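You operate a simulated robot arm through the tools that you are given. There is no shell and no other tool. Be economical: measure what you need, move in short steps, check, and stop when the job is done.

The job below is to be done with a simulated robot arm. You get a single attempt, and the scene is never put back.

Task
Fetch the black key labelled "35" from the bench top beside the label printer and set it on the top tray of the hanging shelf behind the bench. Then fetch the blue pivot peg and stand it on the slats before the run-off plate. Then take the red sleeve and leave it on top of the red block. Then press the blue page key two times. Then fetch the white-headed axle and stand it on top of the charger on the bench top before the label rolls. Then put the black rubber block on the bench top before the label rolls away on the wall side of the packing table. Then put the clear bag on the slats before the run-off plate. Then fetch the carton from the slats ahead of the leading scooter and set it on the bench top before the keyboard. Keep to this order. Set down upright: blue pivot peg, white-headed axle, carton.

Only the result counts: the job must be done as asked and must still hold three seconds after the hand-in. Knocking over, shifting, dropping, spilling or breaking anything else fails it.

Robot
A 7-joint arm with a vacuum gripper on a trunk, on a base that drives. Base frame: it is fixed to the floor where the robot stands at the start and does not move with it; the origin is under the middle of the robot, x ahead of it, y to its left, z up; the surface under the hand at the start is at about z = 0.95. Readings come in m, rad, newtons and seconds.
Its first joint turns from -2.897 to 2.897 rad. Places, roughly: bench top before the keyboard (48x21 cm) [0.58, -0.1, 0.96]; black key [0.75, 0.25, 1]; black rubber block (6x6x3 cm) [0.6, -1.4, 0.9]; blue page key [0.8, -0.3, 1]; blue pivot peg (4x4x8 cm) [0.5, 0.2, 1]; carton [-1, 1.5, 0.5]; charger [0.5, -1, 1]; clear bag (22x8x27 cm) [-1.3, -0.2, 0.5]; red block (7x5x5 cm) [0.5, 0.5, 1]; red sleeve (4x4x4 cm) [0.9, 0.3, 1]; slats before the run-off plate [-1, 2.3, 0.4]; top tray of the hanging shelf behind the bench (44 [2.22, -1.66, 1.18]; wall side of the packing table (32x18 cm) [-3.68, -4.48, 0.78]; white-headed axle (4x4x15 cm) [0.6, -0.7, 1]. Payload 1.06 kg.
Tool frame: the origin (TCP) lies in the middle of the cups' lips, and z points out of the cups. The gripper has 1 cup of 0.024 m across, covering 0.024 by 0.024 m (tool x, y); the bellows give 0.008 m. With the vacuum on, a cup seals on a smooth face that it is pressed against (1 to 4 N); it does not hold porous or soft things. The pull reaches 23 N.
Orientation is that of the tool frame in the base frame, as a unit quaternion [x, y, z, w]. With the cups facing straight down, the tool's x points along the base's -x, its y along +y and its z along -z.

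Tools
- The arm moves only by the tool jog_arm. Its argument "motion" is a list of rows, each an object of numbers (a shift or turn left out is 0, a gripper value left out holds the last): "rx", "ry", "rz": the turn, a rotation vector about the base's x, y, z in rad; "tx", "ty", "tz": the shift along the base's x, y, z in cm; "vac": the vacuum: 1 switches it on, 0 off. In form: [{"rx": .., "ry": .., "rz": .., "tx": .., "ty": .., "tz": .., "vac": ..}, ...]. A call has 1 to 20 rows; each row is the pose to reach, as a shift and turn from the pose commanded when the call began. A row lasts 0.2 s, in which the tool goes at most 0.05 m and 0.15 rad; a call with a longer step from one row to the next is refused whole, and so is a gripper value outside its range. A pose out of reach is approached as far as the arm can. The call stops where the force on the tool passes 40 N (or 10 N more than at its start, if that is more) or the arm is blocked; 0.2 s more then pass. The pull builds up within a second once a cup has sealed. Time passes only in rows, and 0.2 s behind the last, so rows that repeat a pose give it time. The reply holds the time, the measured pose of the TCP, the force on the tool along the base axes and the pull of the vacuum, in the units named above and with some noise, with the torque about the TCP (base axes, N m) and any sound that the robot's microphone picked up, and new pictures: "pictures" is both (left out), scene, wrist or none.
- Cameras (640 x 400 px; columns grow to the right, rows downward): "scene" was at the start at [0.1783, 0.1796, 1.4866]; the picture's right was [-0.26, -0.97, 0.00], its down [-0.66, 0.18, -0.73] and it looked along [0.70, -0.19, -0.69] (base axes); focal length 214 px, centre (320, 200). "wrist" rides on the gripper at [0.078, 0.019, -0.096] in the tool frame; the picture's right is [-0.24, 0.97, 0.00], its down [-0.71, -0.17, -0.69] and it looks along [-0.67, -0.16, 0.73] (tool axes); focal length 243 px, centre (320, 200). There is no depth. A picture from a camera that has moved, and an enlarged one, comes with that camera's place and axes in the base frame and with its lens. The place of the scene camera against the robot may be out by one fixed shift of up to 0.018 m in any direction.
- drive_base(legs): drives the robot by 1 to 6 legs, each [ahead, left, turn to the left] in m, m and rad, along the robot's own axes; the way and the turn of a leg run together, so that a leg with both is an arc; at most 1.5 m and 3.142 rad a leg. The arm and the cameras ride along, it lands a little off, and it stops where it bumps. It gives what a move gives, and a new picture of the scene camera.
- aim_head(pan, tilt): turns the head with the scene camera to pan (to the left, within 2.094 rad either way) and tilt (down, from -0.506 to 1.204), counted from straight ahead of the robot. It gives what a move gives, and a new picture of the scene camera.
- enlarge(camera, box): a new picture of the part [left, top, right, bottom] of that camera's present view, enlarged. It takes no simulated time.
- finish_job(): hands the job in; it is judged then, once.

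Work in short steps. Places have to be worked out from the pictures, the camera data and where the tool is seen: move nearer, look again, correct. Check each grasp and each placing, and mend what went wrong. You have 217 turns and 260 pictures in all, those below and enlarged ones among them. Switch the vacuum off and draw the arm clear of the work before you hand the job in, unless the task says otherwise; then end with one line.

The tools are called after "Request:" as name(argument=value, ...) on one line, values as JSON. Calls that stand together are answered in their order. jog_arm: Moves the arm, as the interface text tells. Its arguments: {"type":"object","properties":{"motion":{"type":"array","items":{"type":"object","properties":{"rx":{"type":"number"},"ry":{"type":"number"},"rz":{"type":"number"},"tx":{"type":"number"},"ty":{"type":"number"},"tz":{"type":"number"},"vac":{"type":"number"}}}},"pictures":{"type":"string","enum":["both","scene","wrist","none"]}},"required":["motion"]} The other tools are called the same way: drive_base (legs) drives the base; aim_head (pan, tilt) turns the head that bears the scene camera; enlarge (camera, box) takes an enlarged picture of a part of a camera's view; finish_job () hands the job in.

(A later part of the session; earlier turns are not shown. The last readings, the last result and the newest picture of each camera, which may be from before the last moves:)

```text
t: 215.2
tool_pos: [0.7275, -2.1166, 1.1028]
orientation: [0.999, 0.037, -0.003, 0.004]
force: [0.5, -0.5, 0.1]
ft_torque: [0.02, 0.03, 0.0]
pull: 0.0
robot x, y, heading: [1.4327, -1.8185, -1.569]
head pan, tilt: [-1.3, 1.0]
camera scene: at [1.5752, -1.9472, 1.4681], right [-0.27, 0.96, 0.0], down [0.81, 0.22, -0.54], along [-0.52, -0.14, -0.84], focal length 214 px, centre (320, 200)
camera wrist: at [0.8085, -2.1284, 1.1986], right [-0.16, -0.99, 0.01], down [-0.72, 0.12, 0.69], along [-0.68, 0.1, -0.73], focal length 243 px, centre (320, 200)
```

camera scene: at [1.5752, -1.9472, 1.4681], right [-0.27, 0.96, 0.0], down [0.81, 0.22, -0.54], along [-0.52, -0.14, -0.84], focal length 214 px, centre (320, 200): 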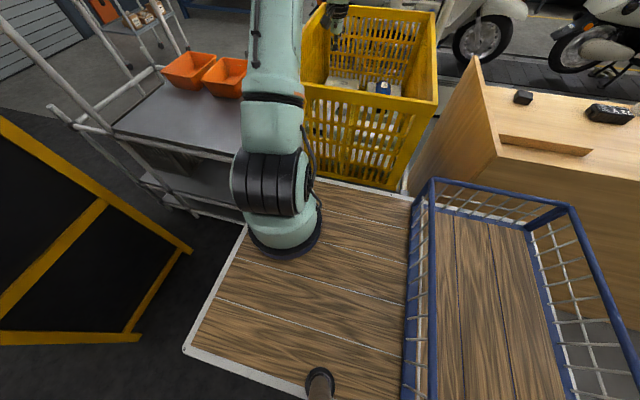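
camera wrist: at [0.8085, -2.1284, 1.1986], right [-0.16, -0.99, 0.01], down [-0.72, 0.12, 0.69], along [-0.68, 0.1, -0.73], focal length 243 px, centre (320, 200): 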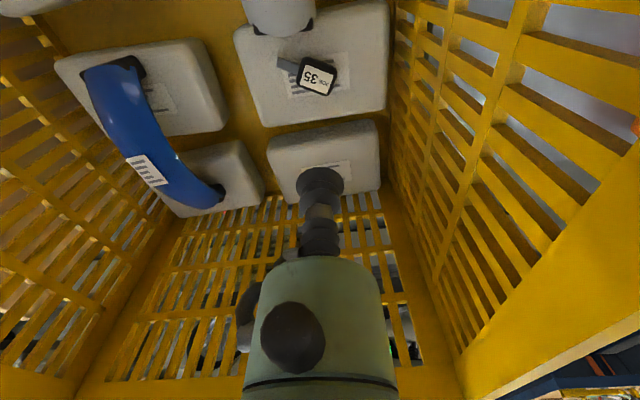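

Aligned with the key at about (0.728, -2.116). I descend to z≈0.97 and check.

Request:
jog_arm(motion=[{"tz": -4}, {"tz": -8}, {"tz": -11}, {"tz": -13}, {"tz": -13}], pictures="wrist")

```text
t: 216.4
tool_pos: [0.7276, -2.1064, 0.9784]
orientation: [0.999, 0.033, -0.006, 0.005]
force: [0.0, -0.1, -0.2]
ft_torque: [-0.02, -0.02, 0.0]
pull: 0.0
robot x, y, heading: [1.4339, -1.8187, -1.571]
head pan, tilt: [-1.3, 1.0]
camera wrist: at [0.808, -2.1195, 1.0743], right [-0.17, -0.99, 0.01], down [-0.71, 0.13, 0.69], along [-0.68, 0.11, -0.72], focal length 243 px, centre (320, 200)
```

wrist: 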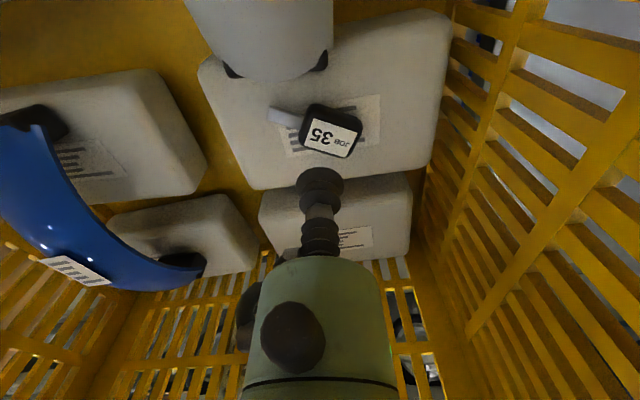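

The tool drifted about 1 cm in y; the key is at (0.729, -2.115). I correct sideways and check whether it follows.

Request:
jog_arm(motion=[{"ty": -0.5}, {"ty": -0.9, "tx": 0.1}, {"ty": -0.9, "tx": 0.1}], pictures="wrist")

```text
t: 217.2
tool_pos: [0.7275, -2.1047, 0.9796]
orientation: [1.0, 0.027, -0.006, 0.003]
force: [-0.1, -0.1, 0.1]
ft_torque: [-0.01, -0.01, -0.01]
pull: 0.0
robot x, y, heading: [1.4344, -1.8201, -1.572]
head pan, tilt: [-1.3, 1.0]
camera wrist: at [0.8092, -2.1199, 1.0746], right [-0.18, -0.98, 0.01], down [-0.71, 0.14, 0.69], along [-0.68, 0.12, -0.72], focal length 243 px, centre (320, 200)
```

wrist: 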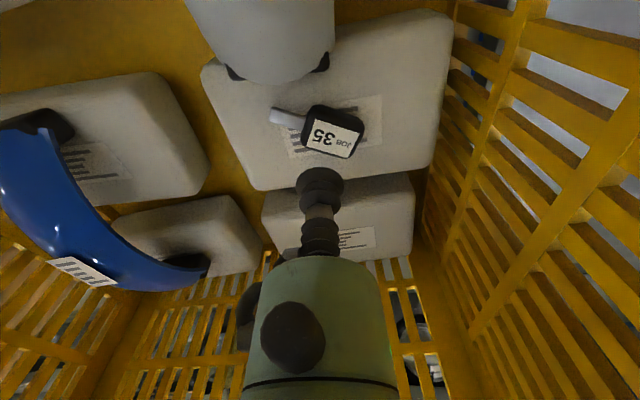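

The arm seems to touch something beside it (no tool force, but it does not follow). I look from the head camera.

Request:
aim_head(pan=-1.15, tilt=0.6)

Request:
enlarge(camera="scene", box=[240, 40, 480, 190])

```text
t: 218.1
tool_pos: [0.7284, -2.105, 0.9797]
orientation: [1.0, 0.028, -0.006, 0.003]
force: [-0.2, -0.5, 0.0]
ft_torque: [0.01, 0.02, 0.01]
pull: 0.0
robot x, y, heading: [1.4345, -1.8194, -1.573]
head pan, tilt: [-1.15, 0.6]
camera scene: at [1.5636, -1.9582, 1.5005], right [-0.41, 0.91, 0.0], down [0.52, 0.23, -0.83], along [-0.75, -0.34, -0.56], focal length 214 px, centre (320, 200)
```

scene: 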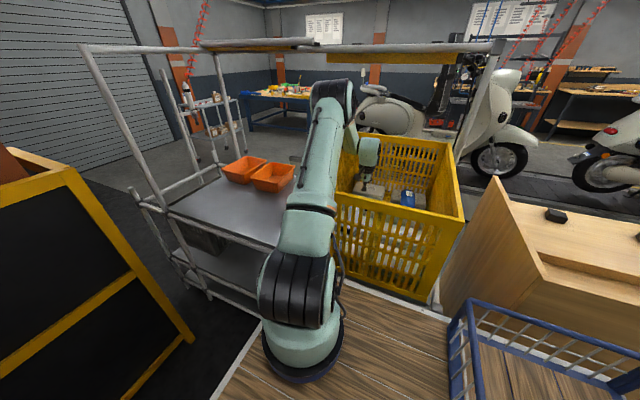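

```text
2.67 times, centred on (360, 115) of scene
camera zoom: at [1.5636, -1.9582, 1.5005], right [-0.41, 0.91, 0.0], down [0.52, 0.23, -0.83], along [-0.75, -0.34, -0.56], focal length 572 px, centre (213, 427)
```

zoom: 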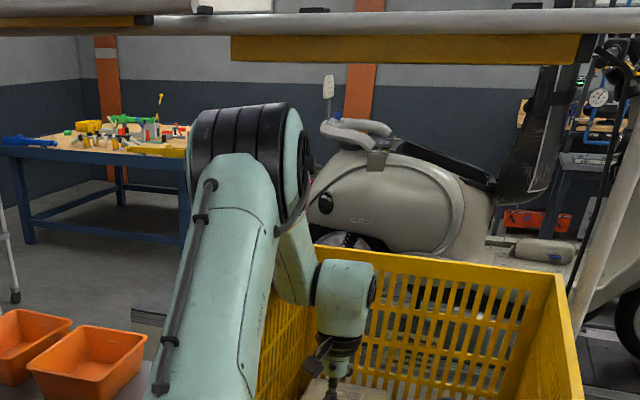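

The forearm leans on the crate's right wall. I raise the tool out, move the base 0.16 m back (+y) so the forearm comes in more centrally, and retry.

Request:
jog_arm(motion=[{"tz": 4, "ty": 0.5}, {"tz": 8, "ty": 1}, {"tz": 12, "ty": 1.5}, {"tz": 16, "ty": 2}, {"tz": 20, "ty": 2}, {"tz": 24, "ty": 2}, {"tz": 28, "ty": 2}, {"tz": 31, "ty": 2}], pictures="none")

Request:
drive_base(legs=[[-0.17, 0, 0]])

```text
t: 219.9
tool_pos: [0.7275, -2.1037, 1.2828]
orientation: [0.999, 0.037, -0.001, 0.005]
force: [-0.3, -0.2, -0.5]
ft_torque: [0.02, 0.02, -0.01]
pull: 0.1
robot x, y, heading: [1.4353, -1.8197, -1.573]
head pan, tilt: [-1.15, 0.6]
```

```text
t: 221.3
tool_pos: [0.7279, -1.9336, 1.2825]
orientation: [0.999, 0.038, -0.003, 0.005]
force: [-0.7, -0.5, 0.0]
ft_torque: [0.01, -0.01, 0.01]
pull: 0.0
robot x, y, heading: [1.4331, -1.6473, -1.572]
head pan, tilt: [-1.15, 0.6]
camera scene: at [1.5619, -1.794, 1.5001], right [-0.41, 0.91, 0.0], down [0.52, 0.23, -0.83], along [-0.75, -0.34, -0.56], focal length 214 px, centre (320, 200)
```

scene: 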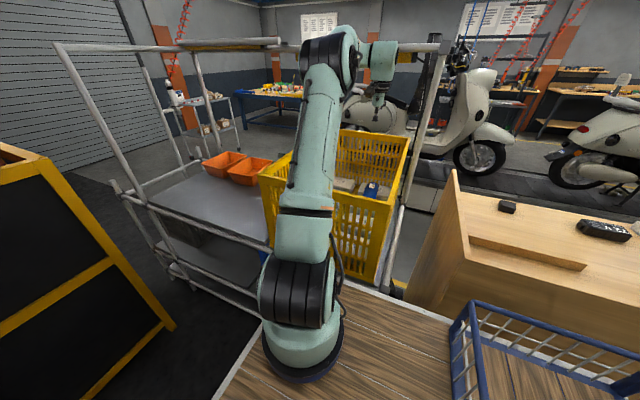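

Request:
jog_arm(motion=[{"ty": -4}, {"ty": -8}, {"ty": -12}, {"ty": -16}, {"ty": -18.1, "tz": -2}, {"ty": -18.1, "tz": -6}, {"ty": -18.1, "tz": -10}, {"ty": -18.1, "tz": -14}, {"ty": -18.1, "tz": -14}], pictures="scene")

Request:
enlarge(camera="scene", box=[200, 20, 440, 170])

```text
t: 223.3
tool_pos: [0.7269, -2.1142, 1.1439]
orientation: [0.999, 0.038, -0.003, 0.004]
force: [-0.5, -0.1, -0.4]
ft_torque: [-0.02, -0.03, 0.04]
pull: 0.0
robot x, y, heading: [1.436, -1.6514, -1.57]
head pan, tilt: [-1.15, 0.6]
camera scene: at [1.562, -1.794, 1.5001], right [-0.41, 0.91, 0.0], down [0.52, 0.23, -0.83], along [-0.75, -0.34, -0.56], focal length 214 px, centre (320, 200)
```

scene: 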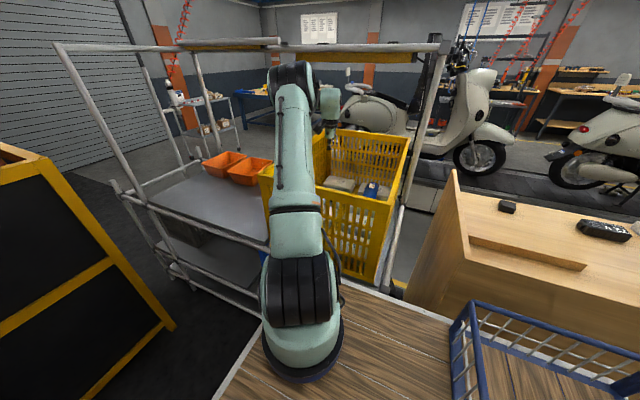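

```text
2.67 times, centred on (320, 95) of scene
camera zoom: at [1.562, -1.794, 1.5001], right [-0.41, 0.91, 0.0], down [0.52, 0.23, -0.83], along [-0.75, -0.34, -0.56], focal length 572 px, centre (320, 480)
```

zoom: 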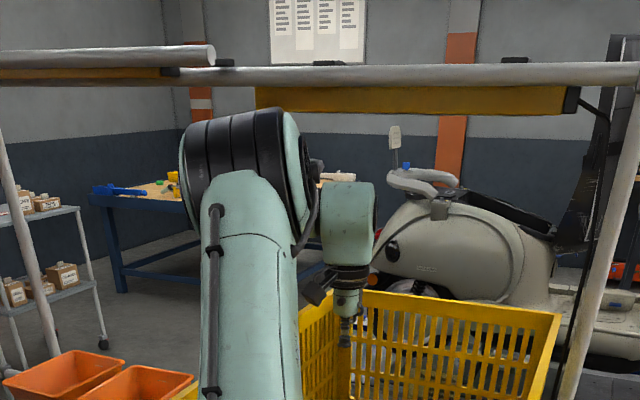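

Request:
jog_arm(motion=[{"tz": -4, "tx": 0.2}, {"tz": -8, "tx": 0.2}, {"tz": -12, "tx": 0.2}, {"tz": -16.5, "tx": 0.2}, {"tz": -16.5, "tx": 0.2}], pictures="wrist")

```text
t: 224.5
tool_pos: [0.7292, -2.11, 0.9804]
orientation: [0.999, 0.036, -0.006, 0.005]
force: [0.0, 0.6, 0.5]
ft_torque: [-0.02, 0.01, 0.01]
pull: 0.1
robot x, y, heading: [1.4333, -1.6501, -1.572]
head pan, tilt: [-1.15, 0.6]
camera wrist: at [0.8096, -2.1233, 1.076], right [-0.17, -0.99, 0.01], down [-0.71, 0.13, 0.69], along [-0.68, 0.1, -0.72], focal length 243 px, centre (320, 200)
```

wrist: 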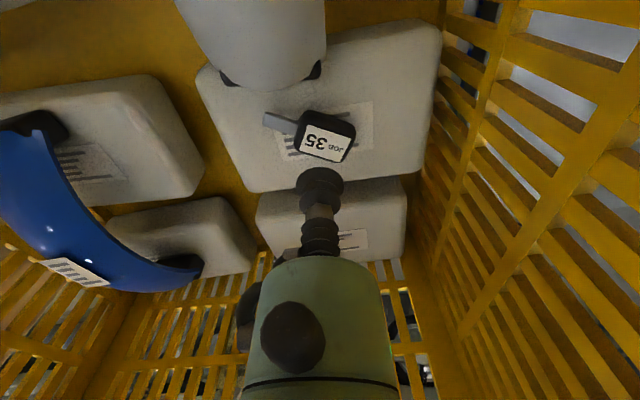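

Better, but still light contact. I lift, shift the base further back (+y) and a bit toward the rack, for a more diagonal approach.

Request:
jog_arm(motion=[{"tz": 4, "ty": 0.5}, {"tz": 8, "ty": 1}, {"tz": 12, "ty": 1.5}, {"tz": 16, "ty": 2}, {"tz": 20, "ty": 2}, {"tz": 24, "ty": 2}, {"tz": 28, "ty": 2}, {"tz": 30, "ty": 2}], pictures="none")

Request:
drive_base(legs=[[-0.16, -0.06, 0]])

```text
t: 226.3
tool_pos: [0.7304, -2.0971, 1.2766]
orientation: [0.999, 0.039, -0.002, 0.005]
force: [-0.4, 0.0, -0.3]
ft_torque: [0.03, -0.01, -0.02]
pull: 0.1
robot x, y, heading: [1.4316, -1.6491, -1.572]
head pan, tilt: [-1.15, 0.6]
```

```text
t: 227.8
tool_pos: [0.6699, -1.9351, 1.2775]
orientation: [0.999, 0.038, -0.002, 0.005]
force: [-1.1, 0.4, 0.6]
ft_torque: [0.0, 0.05, -0.02]
pull: 0.0
robot x, y, heading: [1.3746, -1.4903, -1.571]
head pan, tilt: [-1.15, 0.6]
camera scene: at [1.5018, -1.6336, 1.5001], right [-0.41, 0.91, 0.0], down [0.52, 0.23, -0.83], along [-0.75, -0.34, -0.56], focal length 214 px, centre (320, 200)
```

scene: 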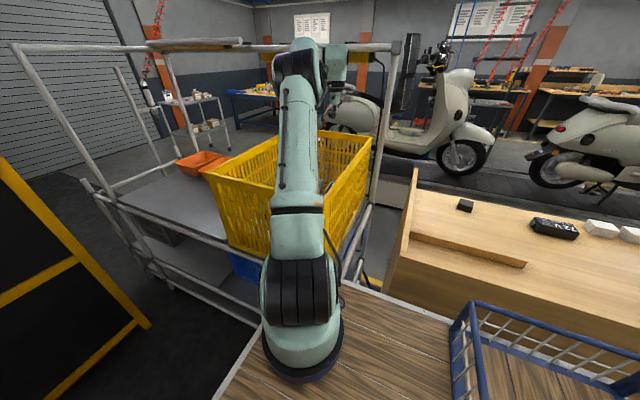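

Request:
jog_arm(motion=[{"tx": 1.2, "ty": -4}, {"tx": 2.5, "ty": -8}, {"tx": 4, "ty": -12}, {"tx": 5, "ty": -16}, {"tx": 5.9, "ty": -18, "tz": -2}, {"tx": 5.9, "ty": -18, "tz": -6}, {"tx": 5.9, "ty": -18, "tz": -10}, {"tx": 5.9, "ty": -18, "tz": -14}, {"tx": 5.9, "ty": -18, "tz": -18}, {"tx": 5.9, "ty": -18, "tz": -22}, {"tx": 5.9, "ty": -18, "tz": -26}, {"tx": 5.9, "ty": -18, "tz": -30}, {"tx": 5.9, "ty": -18, "tz": -30}], pictures="both")

```text
t: 230.6
tool_pos: [0.727, -2.1155, 0.9778]
orientation: [0.999, 0.037, -0.003, 0.005]
force: [-0.1, -0.1, -0.6]
ft_torque: [0.01, -0.02, -0.03]
pull: 0.1
robot x, y, heading: [1.374, -1.4848, -1.574]
head pan, tilt: [-1.15, 0.6]
camera scene: at [1.5019, -1.6336, 1.5001], right [-0.41, 0.91, 0.0], down [0.52, 0.23, -0.83], along [-0.75, -0.34, -0.56], focal length 214 px, centre (320, 200)
camera wrist: at [0.8085, -2.1284, 1.0728], right [-0.16, -0.99, 0.01], down [-0.72, 0.12, 0.69], along [-0.68, 0.1, -0.73], focal length 243 px, centre (320, 200)
```

scene: 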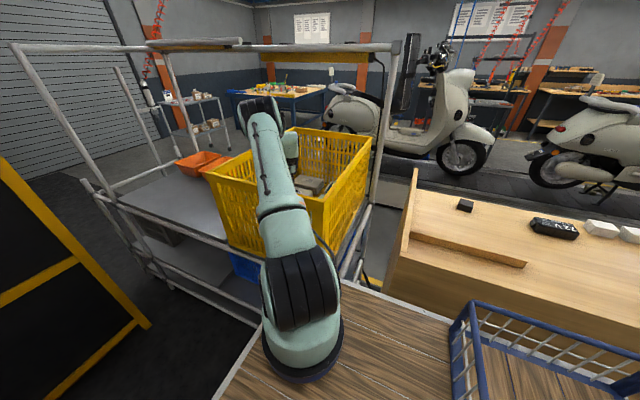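
wrist: 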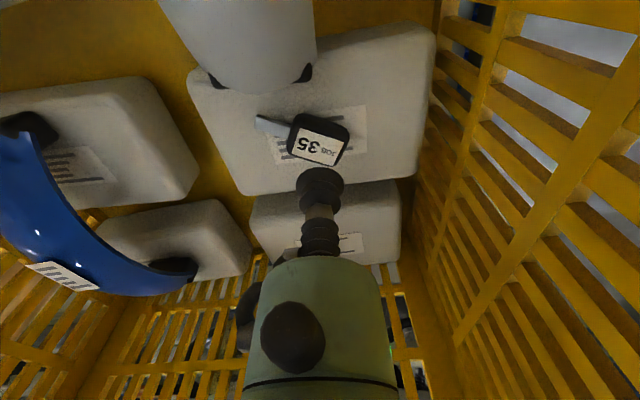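

Tracking is exact now and the key is right beneath. Vacuum on, descend slowly.

Request:
jog_arm(motion=[{"tz": -1.5, "vac": 1}, {"tz": -3}, {"tz": -3.6}, {"tz": -4.2}, {"tz": -4.2}], pictures="none")

```text
t: 231.8
tool_pos: [0.7286, -2.1151, 0.9354]
orientation: [0.999, 0.037, -0.003, 0.004]
force: [0.6, -0.2, 0.0]
ft_torque: [0.01, -0.01, 0.01]
pull: 0.1
robot x, y, heading: [1.3788, -1.4867, -1.57]
head pan, tilt: [-1.15, 0.6]
```

Request:
jog_arm(motion=[{"tz": -0.3}, {"tz": -0.6}, {"tz": -0.9}, {"tz": -0.9}], pictures="none")

```text
t: 232.8
tool_pos: [0.7288, -2.115, 0.9265]
orientation: [0.999, 0.038, -0.003, 0.005]
force: [-0.3, 0.3, 5.1]
ft_torque: [0.01, 0.04, 0.02]
pull: 0.0
robot x, y, heading: [1.375, -1.4866, -1.572]
head pan, tilt: [-1.15, 0.6]
```

Contact at z≈0.927 (5 N). I hold a moment and press a touch more to seal.

Request:
jog_arm(motion=[{"tz": -0.1}, {"tz": -0.1}, {"tz": -0.1}, {"tz": -0.1}], pictures="wrist")

```text
t: 233.8
tool_pos: [0.7287, -2.1142, 0.9251]
orientation: [0.999, 0.037, -0.002, 0.004]
force: [-0.4, -1.5, 4.1]
ft_torque: [0.04, 0.03, 0.02]
pull: 0.1
robot x, y, heading: [1.3705, -1.491, -1.572]
head pan, tilt: [-1.15, 0.6]
camera wrist: at [0.8089, -2.1273, 1.0207], right [-0.16, -0.99, 0.01], down [-0.72, 0.12, 0.69], along [-0.68, 0.1, -0.73], focal length 243 px, centre (320, 200)
```

wrist: 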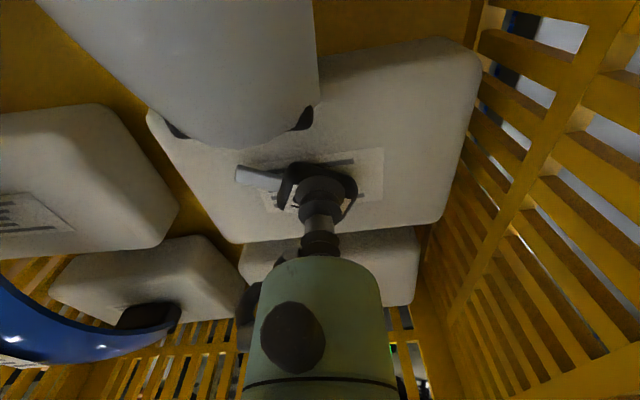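

Request:
enlarge(camera="wrist", box=[220, 130, 420, 255])

```text
3.20 times, centred on (320, 192) of wrist
camera zoom: at [0.8089, -2.1273, 1.0207], right [-0.16, -0.99, 0.01], down [-0.72, 0.12, 0.69], along [-0.68, 0.1, -0.73], focal length 776 px, centre (320, 224)
```

zoom: 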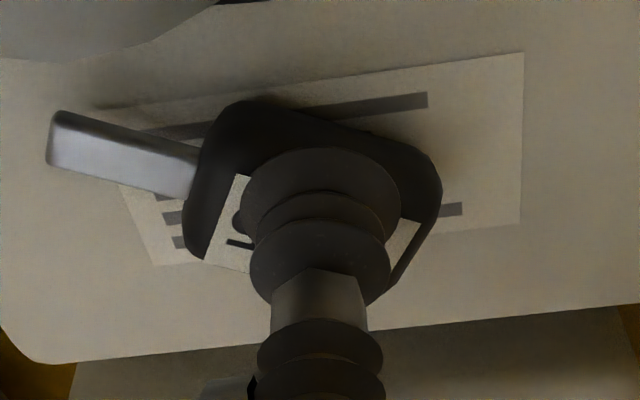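

The cup sits ~5 mm off centre toward +x, overlapping the key's edge. I lift, shift -0.5 cm in x and press again.

Request:
jog_arm(motion=[{"tz": 1}, {"tz": 1, "tx": -0.5, "ty": 0.1}, {"tz": 0.5, "tx": -0.5, "ty": 0.1}, {"tz": 0.2, "tx": -0.5, "ty": 0.1}, {"tz": 0, "tx": -0.5, "ty": 0.1}, {"tz": 0, "tx": -0.5, "ty": 0.1}, {"tz": 0, "tx": -0.5, "ty": 0.1}], pictures="none")

```text
t: 235.4
tool_pos: [0.7229, -2.1129, 0.9252]
orientation: [0.999, 0.037, -0.003, 0.004]
force: [1.4, -0.7, 5.9]
ft_torque: [0.03, 0.02, -0.01]
pull: 0.0
robot x, y, heading: [1.3758, -1.4843, -1.577]
head pan, tilt: [-1.15, 0.6]
```

Request:
enlarge(camera="wrist", box=[220, 130, 420, 255])

```text
3.20 times, centred on (320, 192) of wrist
camera zoom: at [0.804, -2.1263, 1.0204], right [-0.16, -0.99, 0.01], down [-0.72, 0.12, 0.69], along [-0.68, 0.1, -0.73], focal length 776 px, centre (320, 224)
```

zoom: 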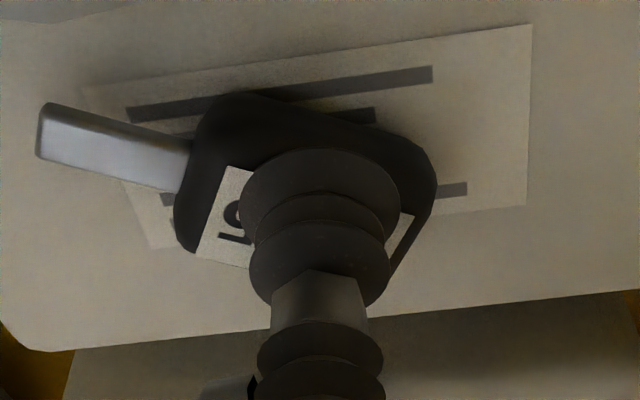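

The cup still overlaps the key's near edge; label centre lies about 4 mm further -x and 3 mm +y. I lift, shift and press again.

Request:
jog_arm(motion=[{"tz": 1}, {"tz": 1.2, "tx": -0.45, "ty": 0.3}, {"tz": 0.6, "tx": -0.45, "ty": 0.3}, {"tz": 0.4, "tx": -0.45, "ty": 0.3}, {"tz": 0.2, "tx": -0.45, "ty": 0.3}, {"tz": 0.1, "tx": -0.45, "ty": 0.3}, {"tz": 0.1, "tx": -0.45, "ty": 0.3}, {"tz": 0.1, "tx": -0.45, "ty": 0.3}], pictures="none")

Request:
enlarge(camera="wrist", box=[220, 130, 420, 255])

```text
t: 237.2
tool_pos: [0.719, -2.1105, 0.925]
orientation: [0.999, 0.038, -0.002, 0.004]
force: [1.0, -1.3, 4.8]
ft_torque: [0.02, 0.0, 0.08]
pull: 0.1
robot x, y, heading: [1.378, -1.4883, -1.572]
head pan, tilt: [-1.15, 0.6]
```

```text
3.20 times, centred on (320, 192) of wrist
camera zoom: at [0.7995, -2.1233, 1.0213], right [-0.16, -0.99, 0.01], down [-0.72, 0.12, 0.69], along [-0.68, 0.1, -0.73], focal length 776 px, centre (320, 224)
```

zoom: 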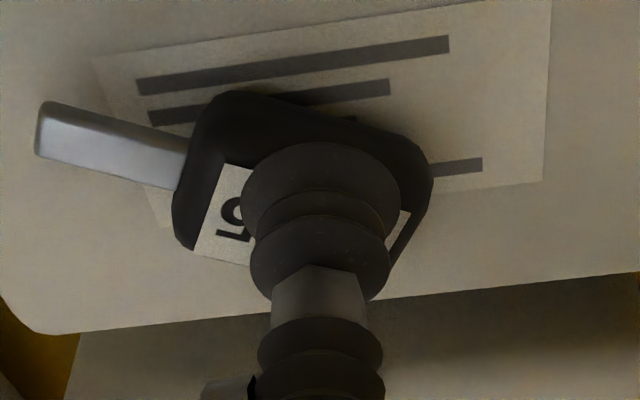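

The key seems to move along with the cup. I lift 5 cm to see whether it is actually held.

Request:
jog_arm(motion=[{"tz": 1, "vac": 1}, {"tz": 2}, {"tz": 3.5}, {"tz": 5}, {"tz": 5}], pictures="wrist")

```text
t: 238.4
tool_pos: [0.7191, -2.111, 0.9761]
orientation: [0.999, 0.037, -0.002, 0.004]
force: [-0.2, -0.9, 0.4]
ft_torque: [-0.02, -0.04, 0.02]
pull: 0.1
robot x, y, heading: [1.3729, -1.4887, -1.57]
head pan, tilt: [-1.15, 0.6]
camera wrist: at [0.7999, -2.1235, 1.0716], right [-0.16, -0.99, 0.01], down [-0.72, 0.12, 0.69], along [-0.68, 0.1, -0.73], focal length 243 px, centre (320, 200)
```

wrist: 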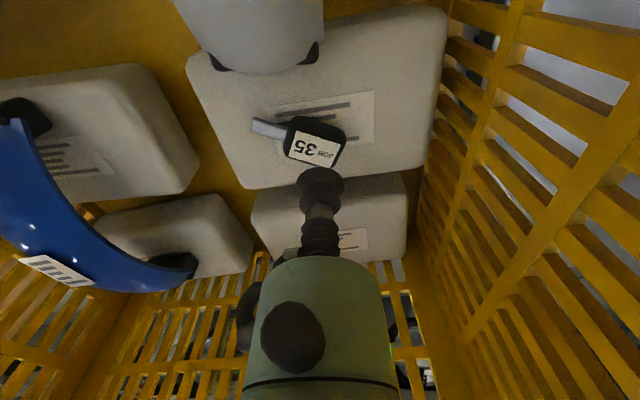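

Request:
enlarge(camera="wrist", box=[240, 100, 400, 200])

```text
4.00 times, centred on (320, 150) of wrist
camera zoom: at [0.7999, -2.1235, 1.0716], right [-0.16, -0.99, 0.01], down [-0.72, 0.12, 0.69], along [-0.68, 0.1, -0.73], focal length 970 px, centre (320, 400)
```

zoom: 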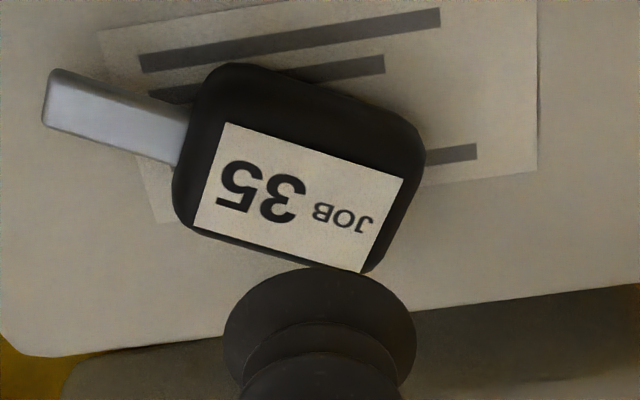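

Label centre computes to (0.713, -2.107): tool is still 6 mm/4 mm off. I correct at height, then press straight down.

Request:
jog_arm(motion=[{"tx": -0.62, "ty": 0.4}, {"tx": -0.62, "ty": 0.4, "tz": -2}, {"tx": -0.62, "ty": 0.4, "tz": -3.5}, {"tx": -0.62, "ty": 0.4, "tz": -4.2}, {"tx": -0.62, "ty": 0.4, "tz": -4.5}, {"tx": -0.62, "ty": 0.4, "tz": -4.7}, {"tx": -0.62, "ty": 0.4, "tz": -4.8}, {"tx": -0.62, "ty": 0.4, "tz": -4.8}, {"tx": -0.62, "ty": 0.4, "tz": -4.8}], pictures="none")

```text
t: 240.4
tool_pos: [0.7126, -2.1074, 0.9286]
orientation: [0.999, 0.038, -0.003, 0.004]
force: [-1.9, -5.1, 14.5]
ft_torque: [0.05, -0.01, 0.01]
pull: 22.3
robot x, y, heading: [1.3734, -1.4888, -1.57]
head pan, tilt: [-1.15, 0.6]
```

Sealed, pull 22 N. Lift out slowly.

Request:
jog_arm(motion=[{"tz": 0.5}, {"tz": 2}, {"tz": 5}, {"tz": 9}, {"tz": 13}, {"tz": 17}, {"tz": 21, "ty": 2}, {"tz": 25, "ty": 4}, {"tz": 29, "ty": 6}, {"tz": 33, "ty": 8}, {"tz": 36, "ty": 8}, {"tz": 36, "ty": 8}], pictures="wrist")

```text
t: 243.0
tool_pos: [0.7129, -2.0268, 1.2879]
orientation: [0.999, 0.038, -0.003, 0.004]
force: [0.0, 1.0, -0.3]
ft_torque: [0.02, 0.02, -0.01]
pull: 23.5
robot x, y, heading: [1.3729, -1.4921, -1.573]
head pan, tilt: [-1.15, 0.6]
camera wrist: at [0.7938, -2.0399, 1.3835], right [-0.16, -0.99, 0.01], down [-0.72, 0.12, 0.69], along [-0.68, 0.1, -0.73], focal length 243 px, centre (320, 200)
```

wrist: 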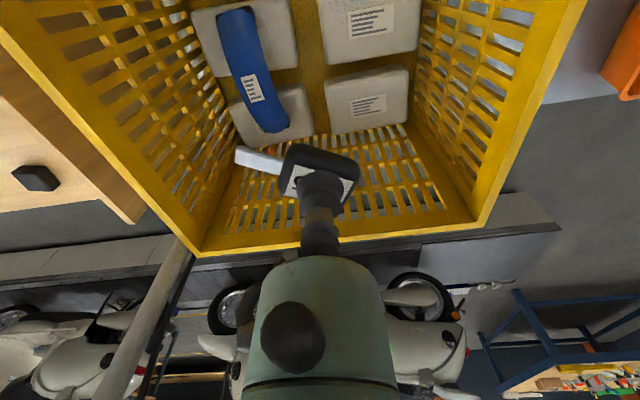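

Key held again. I swing it round in front of the robot toward the shelf side, turning the tool along.

Request:
jog_arm(motion=[{"tx": 4, "ty": -1, "tz": 1.5, "rz": 0.09}, {"tx": 8, "ty": -2, "tz": 3, "rz": 0.18}, {"tx": 12, "ty": -3, "tz": 4.5, "rz": 0.27}, {"tx": 16.5, "ty": -4.5, "tz": 4.5, "rz": 0.36}, {"tx": 21, "ty": -6, "tz": 4.5, "rz": 0.45}, {"tx": 25.5, "ty": -8, "tz": 4.5, "rz": 0.54}, {"tx": 30, "ty": -10, "tz": 4.5, "rz": 0.63}, {"tx": 34.5, "ty": -12, "tz": 4.5, "rz": 0.72}, {"tx": 39, "ty": -14, "tz": 4.5, "rz": 0.81}, {"tx": 43.5, "ty": -16, "tz": 4.5, "rz": 0.9}, {"tx": 48, "ty": -18, "tz": 4.5, "rz": 1.0}, {"tx": 52.5, "ty": -19.5, "tz": 4.5, "rz": 1.1}, {"tx": 57, "ty": -20.5, "tz": 4.5, "rz": 1.2}, {"tx": 61.8, "ty": -21, "tz": 4.5, "rz": 1.3}, {"tx": 66.6, "ty": -21, "tz": 4.5, "rz": 1.4}, {"tx": 71.4, "ty": -20.5, "tz": 4.5, "rz": 1.5}, {"tx": 75.8, "ty": -19, "tz": 4.5, "rz": 1.6}, {"tx": 80.2, "ty": -17, "tz": 4.5, "rz": 1.7}, {"tx": 84.3, "ty": -14.5, "tz": 4.5, "rz": 1.8}, {"tx": 87.8, "ty": -11.5, "tz": 4.5, "rz": 1.9}], pictures="none")

Request:
aim_head(pan=0.7, tilt=0.5)

```text
t: 247.2
tool_pos: [1.5898, -2.1417, 1.3323]
orientation: [0.55, 0.835, 0.002, 0.005]
force: [-0.1, 0.4, 0.0]
ft_torque: [0.03, -0.01, -0.03]
pull: 22.4
robot x, y, heading: [1.379, -1.4885, -1.573]
head pan, tilt: [-1.15, 0.6]
```

```text
t: 249.0
tool_pos: [1.5906, -2.1431, 1.3312]
orientation: [0.551, 0.835, 0.002, 0.004]
force: [0.7, 0.4, -0.3]
ft_torque: [0.01, 0.02, -0.02]
pull: 23.0
robot x, y, heading: [1.3719, -1.4907, -1.573]
head pan, tilt: [0.7, 0.499]
camera scene: at [1.6411, -1.6674, 1.5092], right [-0.77, -0.64, 0.0], down [-0.31, 0.37, -0.88], along [0.56, -0.67, -0.48], focal length 214 px, centre (320, 200)
```

scene: 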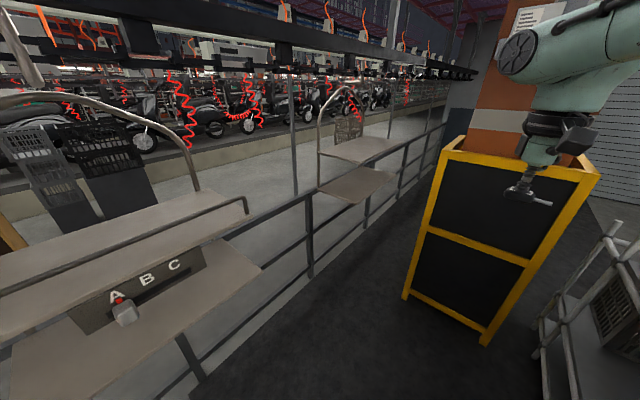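

I shift the base 0.2 m toward the shelf.

Request:
drive_base(legs=[[0, 0.2, 0]])

Request:
jog_arm(motion=[{"tx": 3, "ty": 3, "rz": 0.1}, {"tx": 6, "ty": 6, "rz": 0.2}, {"tx": 9, "ty": 9, "rz": 0.3}, {"tx": 12, "ty": 12.5, "rz": 0.4}, {"tx": 15, "ty": 16, "rz": 0.5}, {"tx": 18.5, "ty": 19.5, "rz": 0.5}, {"tx": 22, "ty": 23, "rz": 0.5}, {"tx": 25.5, "ty": 26.5, "rz": 0.5}, {"tx": 29, "ty": 29.5, "rz": 0.5}, {"tx": 33, "ty": 32.5, "rz": 0.5}, {"tx": 37.5, "ty": 34.5, "rz": 0.5}, {"tx": 42, "ty": 36, "rz": 0.5}, {"tx": 43.5, "ty": 37, "rz": 0.5}, {"tx": 43.5, "ty": 37, "rz": 0.5}], pictures="both")

```text
t: 250.6
tool_pos: [1.7912, -2.1433, 1.3319]
orientation: [0.551, 0.835, 0.002, 0.004]
force: [0.6, -0.7, -1.1]
ft_torque: [0.01, -0.03, 0.01]
pull: 23.0
robot x, y, heading: [1.5761, -1.4865, -1.576]
head pan, tilt: [0.7, 0.499]
camera scene: at [1.8418, -1.6681, 1.5092], right [-0.77, -0.64, 0.0], down [-0.31, 0.37, -0.88], along [0.56, -0.67, -0.48], focal length 214 px, centre (320, 200)
```

scene: 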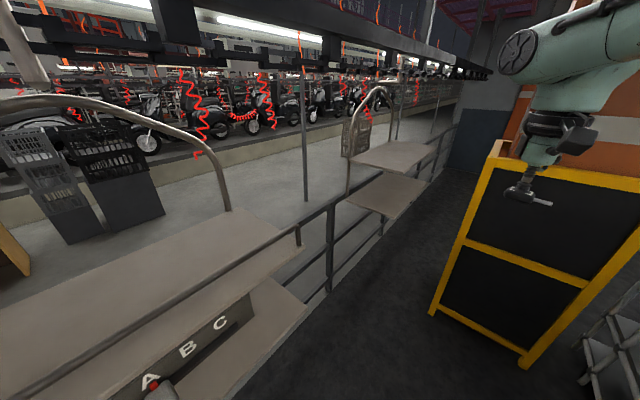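

```text
t: 253.6
tool_pos: [2.2202, -1.7727, 1.331]
orientation: [0.325, 0.946, 0.002, 0.002]
force: [-0.8, -0.9, -0.5]
ft_torque: [-0.01, 0.01, -0.02]
pull: 22.9
out of reach, approached as far as the arm can: row 13, 14
robot x, y, heading: [1.5767, -1.4892, -1.576]
head pan, tilt: [0.7, 0.499]
camera scene: at [1.8417, -1.6681, 1.5092], right [-0.77, -0.64, 0.0], down [-0.31, 0.37, -0.88], along [0.56, -0.67, -0.48], focal length 214 px, centre (320, 200)
camera wrist: at [2.1697, -1.7101, 1.4268], right [0.78, 0.62, 0.01], down [0.45, -0.57, 0.69], along [0.43, -0.54, -0.73], focal length 243 px, centre (320, 200)
```

scene: 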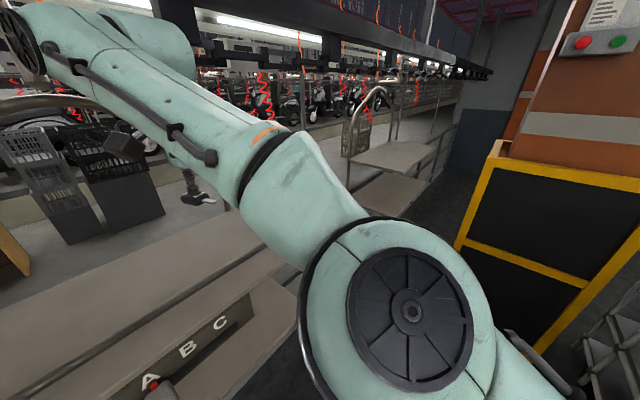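
wrist: 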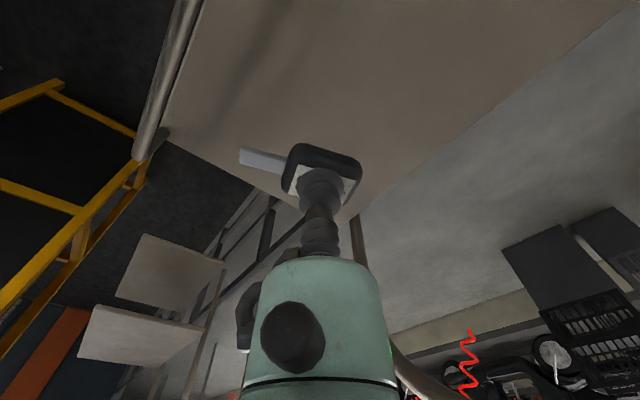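

The key is over the tray. I descend to z≈1.22 at (2.22, -1.73).

Request:
jog_arm(motion=[{"ty": 1, "tz": -3}, {"ty": 3, "tz": -6}, {"ty": 4, "tz": -9}, {"ty": 4, "tz": -11}, {"ty": 4, "tz": -11}], pictures="wrist")

```text
t: 254.8
tool_pos: [2.2195, -1.7326, 1.2206]
orientation: [0.327, 0.945, 0.003, 0.003]
force: [0.5, 0.4, -0.5]
ft_torque: [-0.01, -0.02, 0.01]
pull: 22.5
robot x, y, heading: [1.5703, -1.4902, -1.572]
head pan, tilt: [0.7, 0.499]
camera wrist: at [2.1692, -1.6702, 1.3169], right [0.79, 0.62, 0.01], down [0.44, -0.58, 0.69], along [0.43, -0.54, -0.73], focal length 243 px, centre (320, 200)
```

wrist: 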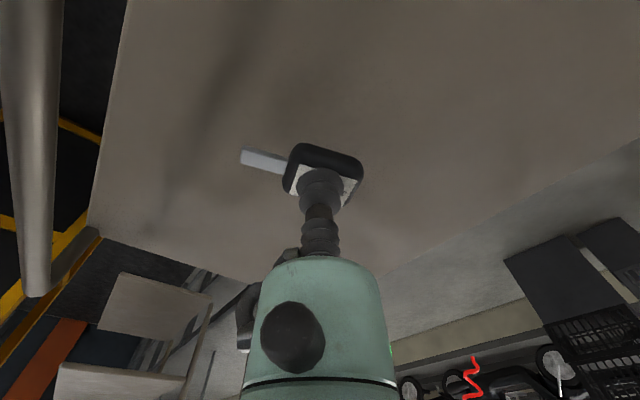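

Request:
jog_arm(motion=[{"tz": -0.5}, {"tz": -1}, {"tz": -1.5}, {"tz": -1.9}, {"tz": -1.9}], pictures="none")

```text
t: 256.0
tool_pos: [2.2198, -1.7319, 1.2018]
orientation: [0.327, 0.945, 0.004, 0.005]
force: [0.5, 0.3, -0.7]
ft_torque: [0.03, -0.03, -0.02]
pull: 22.9
robot x, y, heading: [1.5729, -1.4886, -1.574]
head pan, tilt: [0.7, 0.499]
```

Request:
jog_arm(motion=[{"tz": -0.3}, {"tz": -0.6}, {"tz": -0.8}, {"tz": -0.8}], pictures="wrist")

```text
t: 257.0
tool_pos: [2.2203, -1.7325, 1.1972]
orientation: [0.327, 0.945, 0.003, 0.004]
force: [2.0, 2.1, 10.9]
ft_torque: [-0.02, 0.05, -0.03]
pull: 22.5
robot x, y, heading: [1.5732, -1.4887, -1.58]
head pan, tilt: [0.7, 0.499]
camera wrist: at [2.1692, -1.67, 1.291], right [0.79, 0.62, 0.01], down [0.44, -0.58, 0.69], along [0.43, -0.54, -0.73], focal length 243 px, centre (320, 200)
```

wrist: 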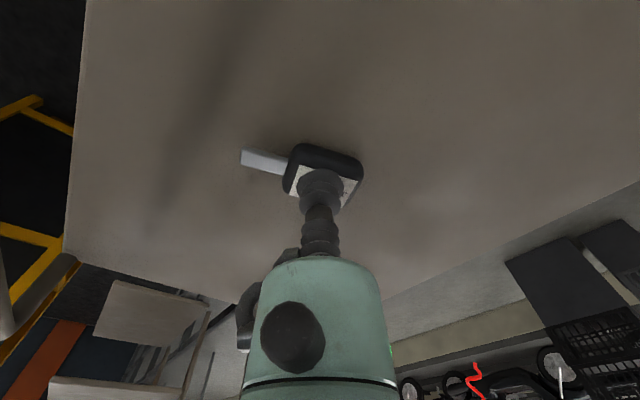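

Contact at z≈1.197, key on the tray. I ease off, release the vacuum and lift gently.

Request:
jog_arm(motion=[{"tz": 0.3, "vac": 0}, {"tz": 0.3}, {"tz": 0.3}, {"tz": 0.3}, {"tz": 0.8}, {"tz": 2}, {"tz": 5}, {"tz": 9}, {"tz": 12}], pictures="wrist")

```text
t: 259.0
tool_pos: [2.2197, -1.7337, 1.3142]
orientation: [0.328, 0.945, 0.004, 0.003]
force: [-0.5, 0.3, 0.4]
ft_torque: [0.0, -0.04, 0.0]
pull: 0.0
robot x, y, heading: [1.5748, -1.4925, -1.577]
head pan, tilt: [0.7, 0.499]
camera wrist: at [2.1697, -1.6717, 1.4097], right [0.79, 0.62, 0.01], down [0.44, -0.58, 0.69], along [0.43, -0.54, -0.73], focal length 243 px, centre (320, 200)
```

wrist: 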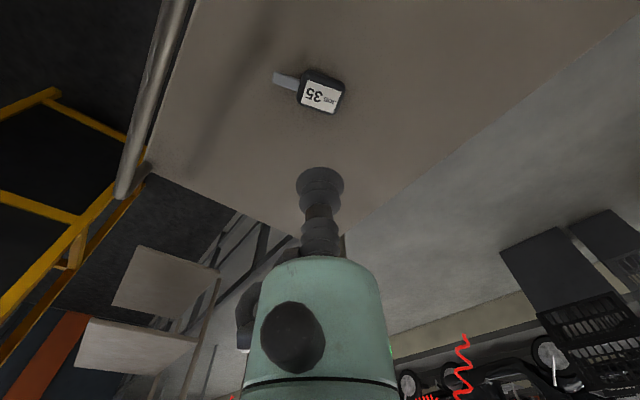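

Key 35 is on the top tray. I draw the arm back to a compact pose ahead of the robot.

Request:
jog_arm(motion=[{"tx": -4.5, "ty": -1.8}, {"tx": -9, "ty": -3.6, "tz": 1, "rz": -0.08}, {"tx": -13.5, "ty": -5.4, "tz": 2, "rz": -0.16}, {"tx": -18, "ty": -7.2, "tz": 3, "rz": -0.24}, {"tx": -22.5, "ty": -9, "tz": 4, "rz": -0.32}, {"tx": -27, "ty": -10.8, "tz": 5, "rz": -0.4}, {"tx": -31.5, "ty": -12.6, "tz": 6, "rz": -0.48}, {"tx": -36, "ty": -14.4, "tz": 7, "rz": -0.56}, {"tx": -40.5, "ty": -16, "tz": 8, "rz": -0.64}, {"tx": -45, "ty": -17, "tz": 9, "rz": -0.72}, {"tx": -49.5, "ty": -18, "tz": 10, "rz": -0.8}, {"tx": -54, "ty": -18, "tz": 11, "rz": -0.83}, {"tx": -57, "ty": -18, "tz": 12, "rz": -0.83}], pictures="none")

Request:
aim_head(pan=2.0, tilt=0.6)

Request:
aim_head(pan=0.6, tilt=0.5)

```text
t: 261.8
tool_pos: [1.649, -1.9115, 1.4345]
orientation: [0.681, 0.733, 0.001, 0.005]
force: [-0.1, 1.1, -0.4]
ft_torque: [0.0, 0.04, 0.01]
pull: 0.0
robot x, y, heading: [1.5781, -1.4912, -1.571]
head pan, tilt: [0.7, 0.499]
```

```text
t: 263.3
tool_pos: [1.6495, -1.9126, 1.434]
orientation: [0.681, 0.733, 0.001, 0.005]
force: [-1.1, -0.3, 0.8]
ft_torque: [0.0, -0.02, -0.01]
pull: 0.0
robot x, y, heading: [1.5773, -1.4898, -1.576]
head pan, tilt: [2.0, 0.6]
camera scene: at [1.8638, -1.5619, 1.5001], right [0.41, -0.91, 0.0], down [-0.51, -0.23, -0.83], along [0.75, 0.34, -0.56], focal length 214 px, centre (320, 200)
```

scene: 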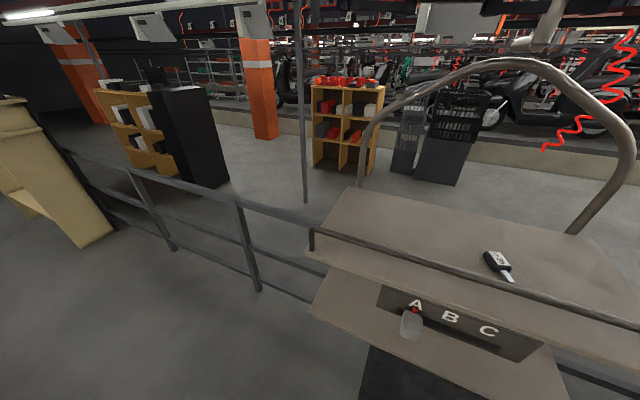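

```text
t: 264.8
tool_pos: [1.6495, -1.9129, 1.4349]
orientation: [0.681, 0.732, 0.001, 0.005]
force: [-0.2, -0.5, 0.4]
ft_torque: [-0.01, 0.01, -0.03]
pull: 0.1
robot x, y, heading: [1.5704, -1.4903, -1.57]
head pan, tilt: [0.6, 0.499]
camera scene: at [1.8346, -1.6736, 1.5092], right [-0.83, -0.56, 0.0], down [-0.27, 0.4, -0.88], along [0.49, -0.73, -0.48], focal length 214 px, centre (320, 200)
```

scene: 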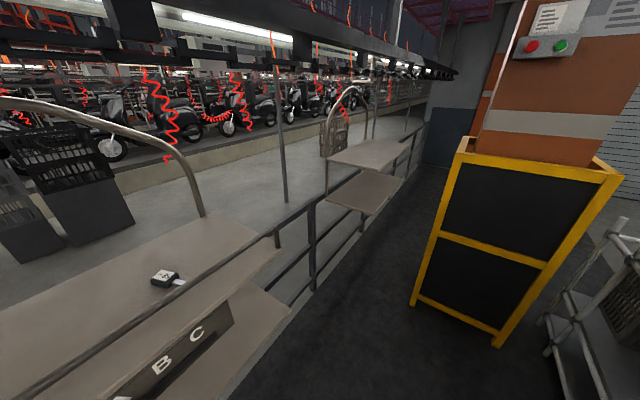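

Confirmed on the tray. Next the blue pivot peg: I reverse along the strip, back through the left passage and to the front of the bench.

Request:
drive_base(legs=[[-1.499, 0.03, 0], [-1.5, 0, 0], [-1.5, 0, 0], [-1.49, 0, 0], [0, 0, 1.571]])

```text
t: 297.2
tool_pos: [2.0714, 4.5766, 1.4341]
orientation: [-0.03, 1.0, 0.004, 0.002]
force: [-0.3, -0.3, 0.0]
ft_torque: [-0.03, -0.01, -0.01]
pull: 0.1
robot x, y, heading: [1.6456, 4.5098, -0.018]
head pan, tilt: [0.6, 0.499]
camera scene: at [1.8243, 4.7592, 1.5092], right [0.55, -0.83, 0.0], down [-0.4, -0.26, -0.88], along [0.73, 0.48, -0.48], focal length 214 px, centre (320, 200)
```

scene: 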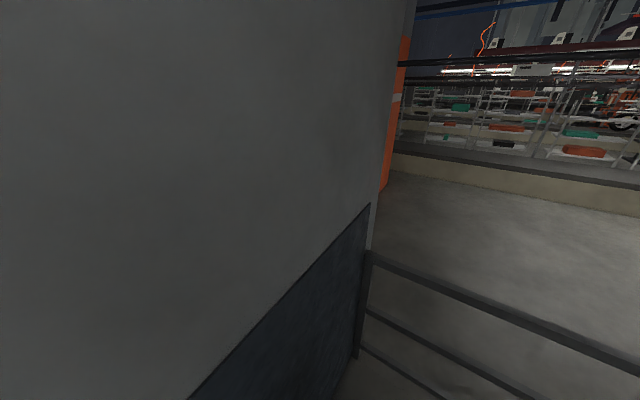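

Request:
drive_base(legs=[[-1.5, 0, 0.018], [-0.22, 0, 0], [0, -1.5, 0], [0, -1.5, 0], [0, -1.4, 0]])

Request:
aim_head(pan=0.2, tilt=0.7)

```text
t: 326.6
tool_pos: [0.2802, 0.2011, 1.434]
orientation: [-0.028, 1.0, 0.005, 0.002]
force: [0.2, 0.2, -0.2]
ft_torque: [0.03, 0.04, 0.0]
pull: 0.1
robot x, y, heading: [-0.145, 0.1357, -0.024]
head pan, tilt: [0.6, 0.499]
camera scene: at [0.0348, 0.3845, 1.5092], right [0.55, -0.84, 0.0], down [-0.4, -0.26, -0.88], along [0.73, 0.48, -0.48], focal length 214 px, centre (320, 200)
```

scene: 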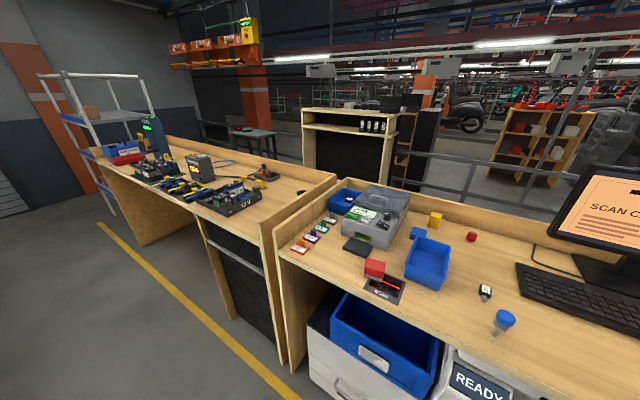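

```text
t: 327.4
tool_pos: [0.2821, 0.2019, 1.4339]
orientation: [-0.027, 1.0, 0.005, 0.001]
force: [0.6, 0.3, 0.3]
ft_torque: [-0.03, -0.04, -0.01]
pull: 0.1
robot x, y, heading: [-0.1461, 0.1381, -0.019]
head pan, tilt: [0.201, 0.7]
camera scene: at [0.0423, 0.3499, 1.4915], right [0.18, -0.98, 0.0], down [-0.63, -0.12, -0.77], along [0.75, 0.14, -0.64], focal length 214 px, centre (320, 200)
```

scene: 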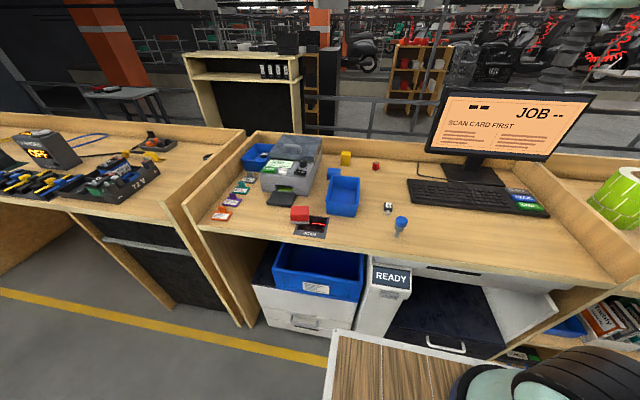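

The peg stands at about (0.53, 0.20). I move the tool above it at z≈1.15.

Request:
jog_arm(motion=[{"tx": 4, "tz": -2}, {"tx": 8, "tz": -4}, {"tx": 12, "tz": -6}, {"tx": 16, "tz": -9}, {"tx": 19, "tz": -13}, {"tx": 22, "tz": -17}, {"tx": 24, "tz": -21}, {"tx": 25, "tz": -25}, {"tx": 25, "tz": -28}, {"tx": 25, "tz": -28}], pictures="wrist")

```text
t: 329.6
tool_pos: [0.5299, 0.2025, 1.1548]
orientation: [-0.027, 1.0, 0.005, 0.003]
force: [-0.3, 0.1, 0.6]
ft_torque: [-0.04, 0.0, -0.04]
pull: 0.1
robot x, y, heading: [-0.1466, 0.1375, -0.021]
head pan, tilt: [0.201, 0.7]
camera wrist: at [0.4515, 0.2156, 1.2505], right [0.18, 0.98, 0.01], down [0.71, -0.14, 0.69], along [0.68, -0.12, -0.73], focal length 243 px, centre (320, 200)
```

wrist: 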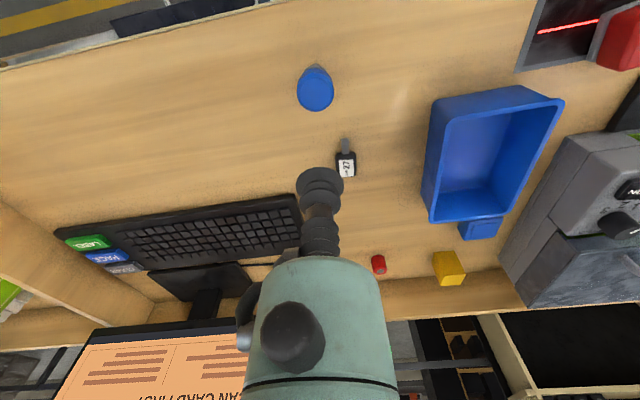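

Request:
enlarge(camera="wrist", box=[256, 40, 384, 120])

Request:
enlarge(camera="scene", box=[340, 180, 468, 260])

```text
5.00 times, centred on (320, 80) of wrist
camera zoom: at [0.4515, 0.2156, 1.2505], right [0.18, 0.98, 0.01], down [0.71, -0.14, 0.69], along [0.68, -0.12, -0.73], focal length 1213 px, centre (320, 800)
```

zoom: 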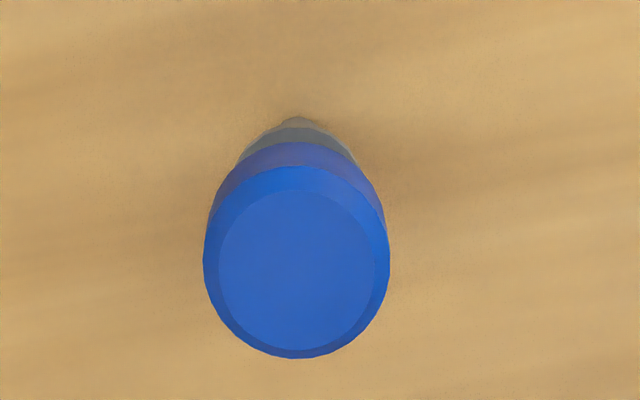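

```text
5.00 times, centred on (404, 220) of scene
camera zoom: at [0.0422, 0.3499, 1.4915], right [0.18, -0.98, 0.0], down [-0.63, -0.11, -0.76], along [0.75, 0.14, -0.64], focal length 1072 px, centre (-100, 100)
```

zoom: 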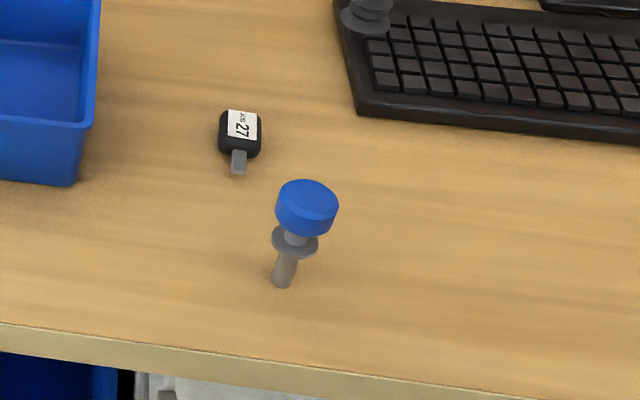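

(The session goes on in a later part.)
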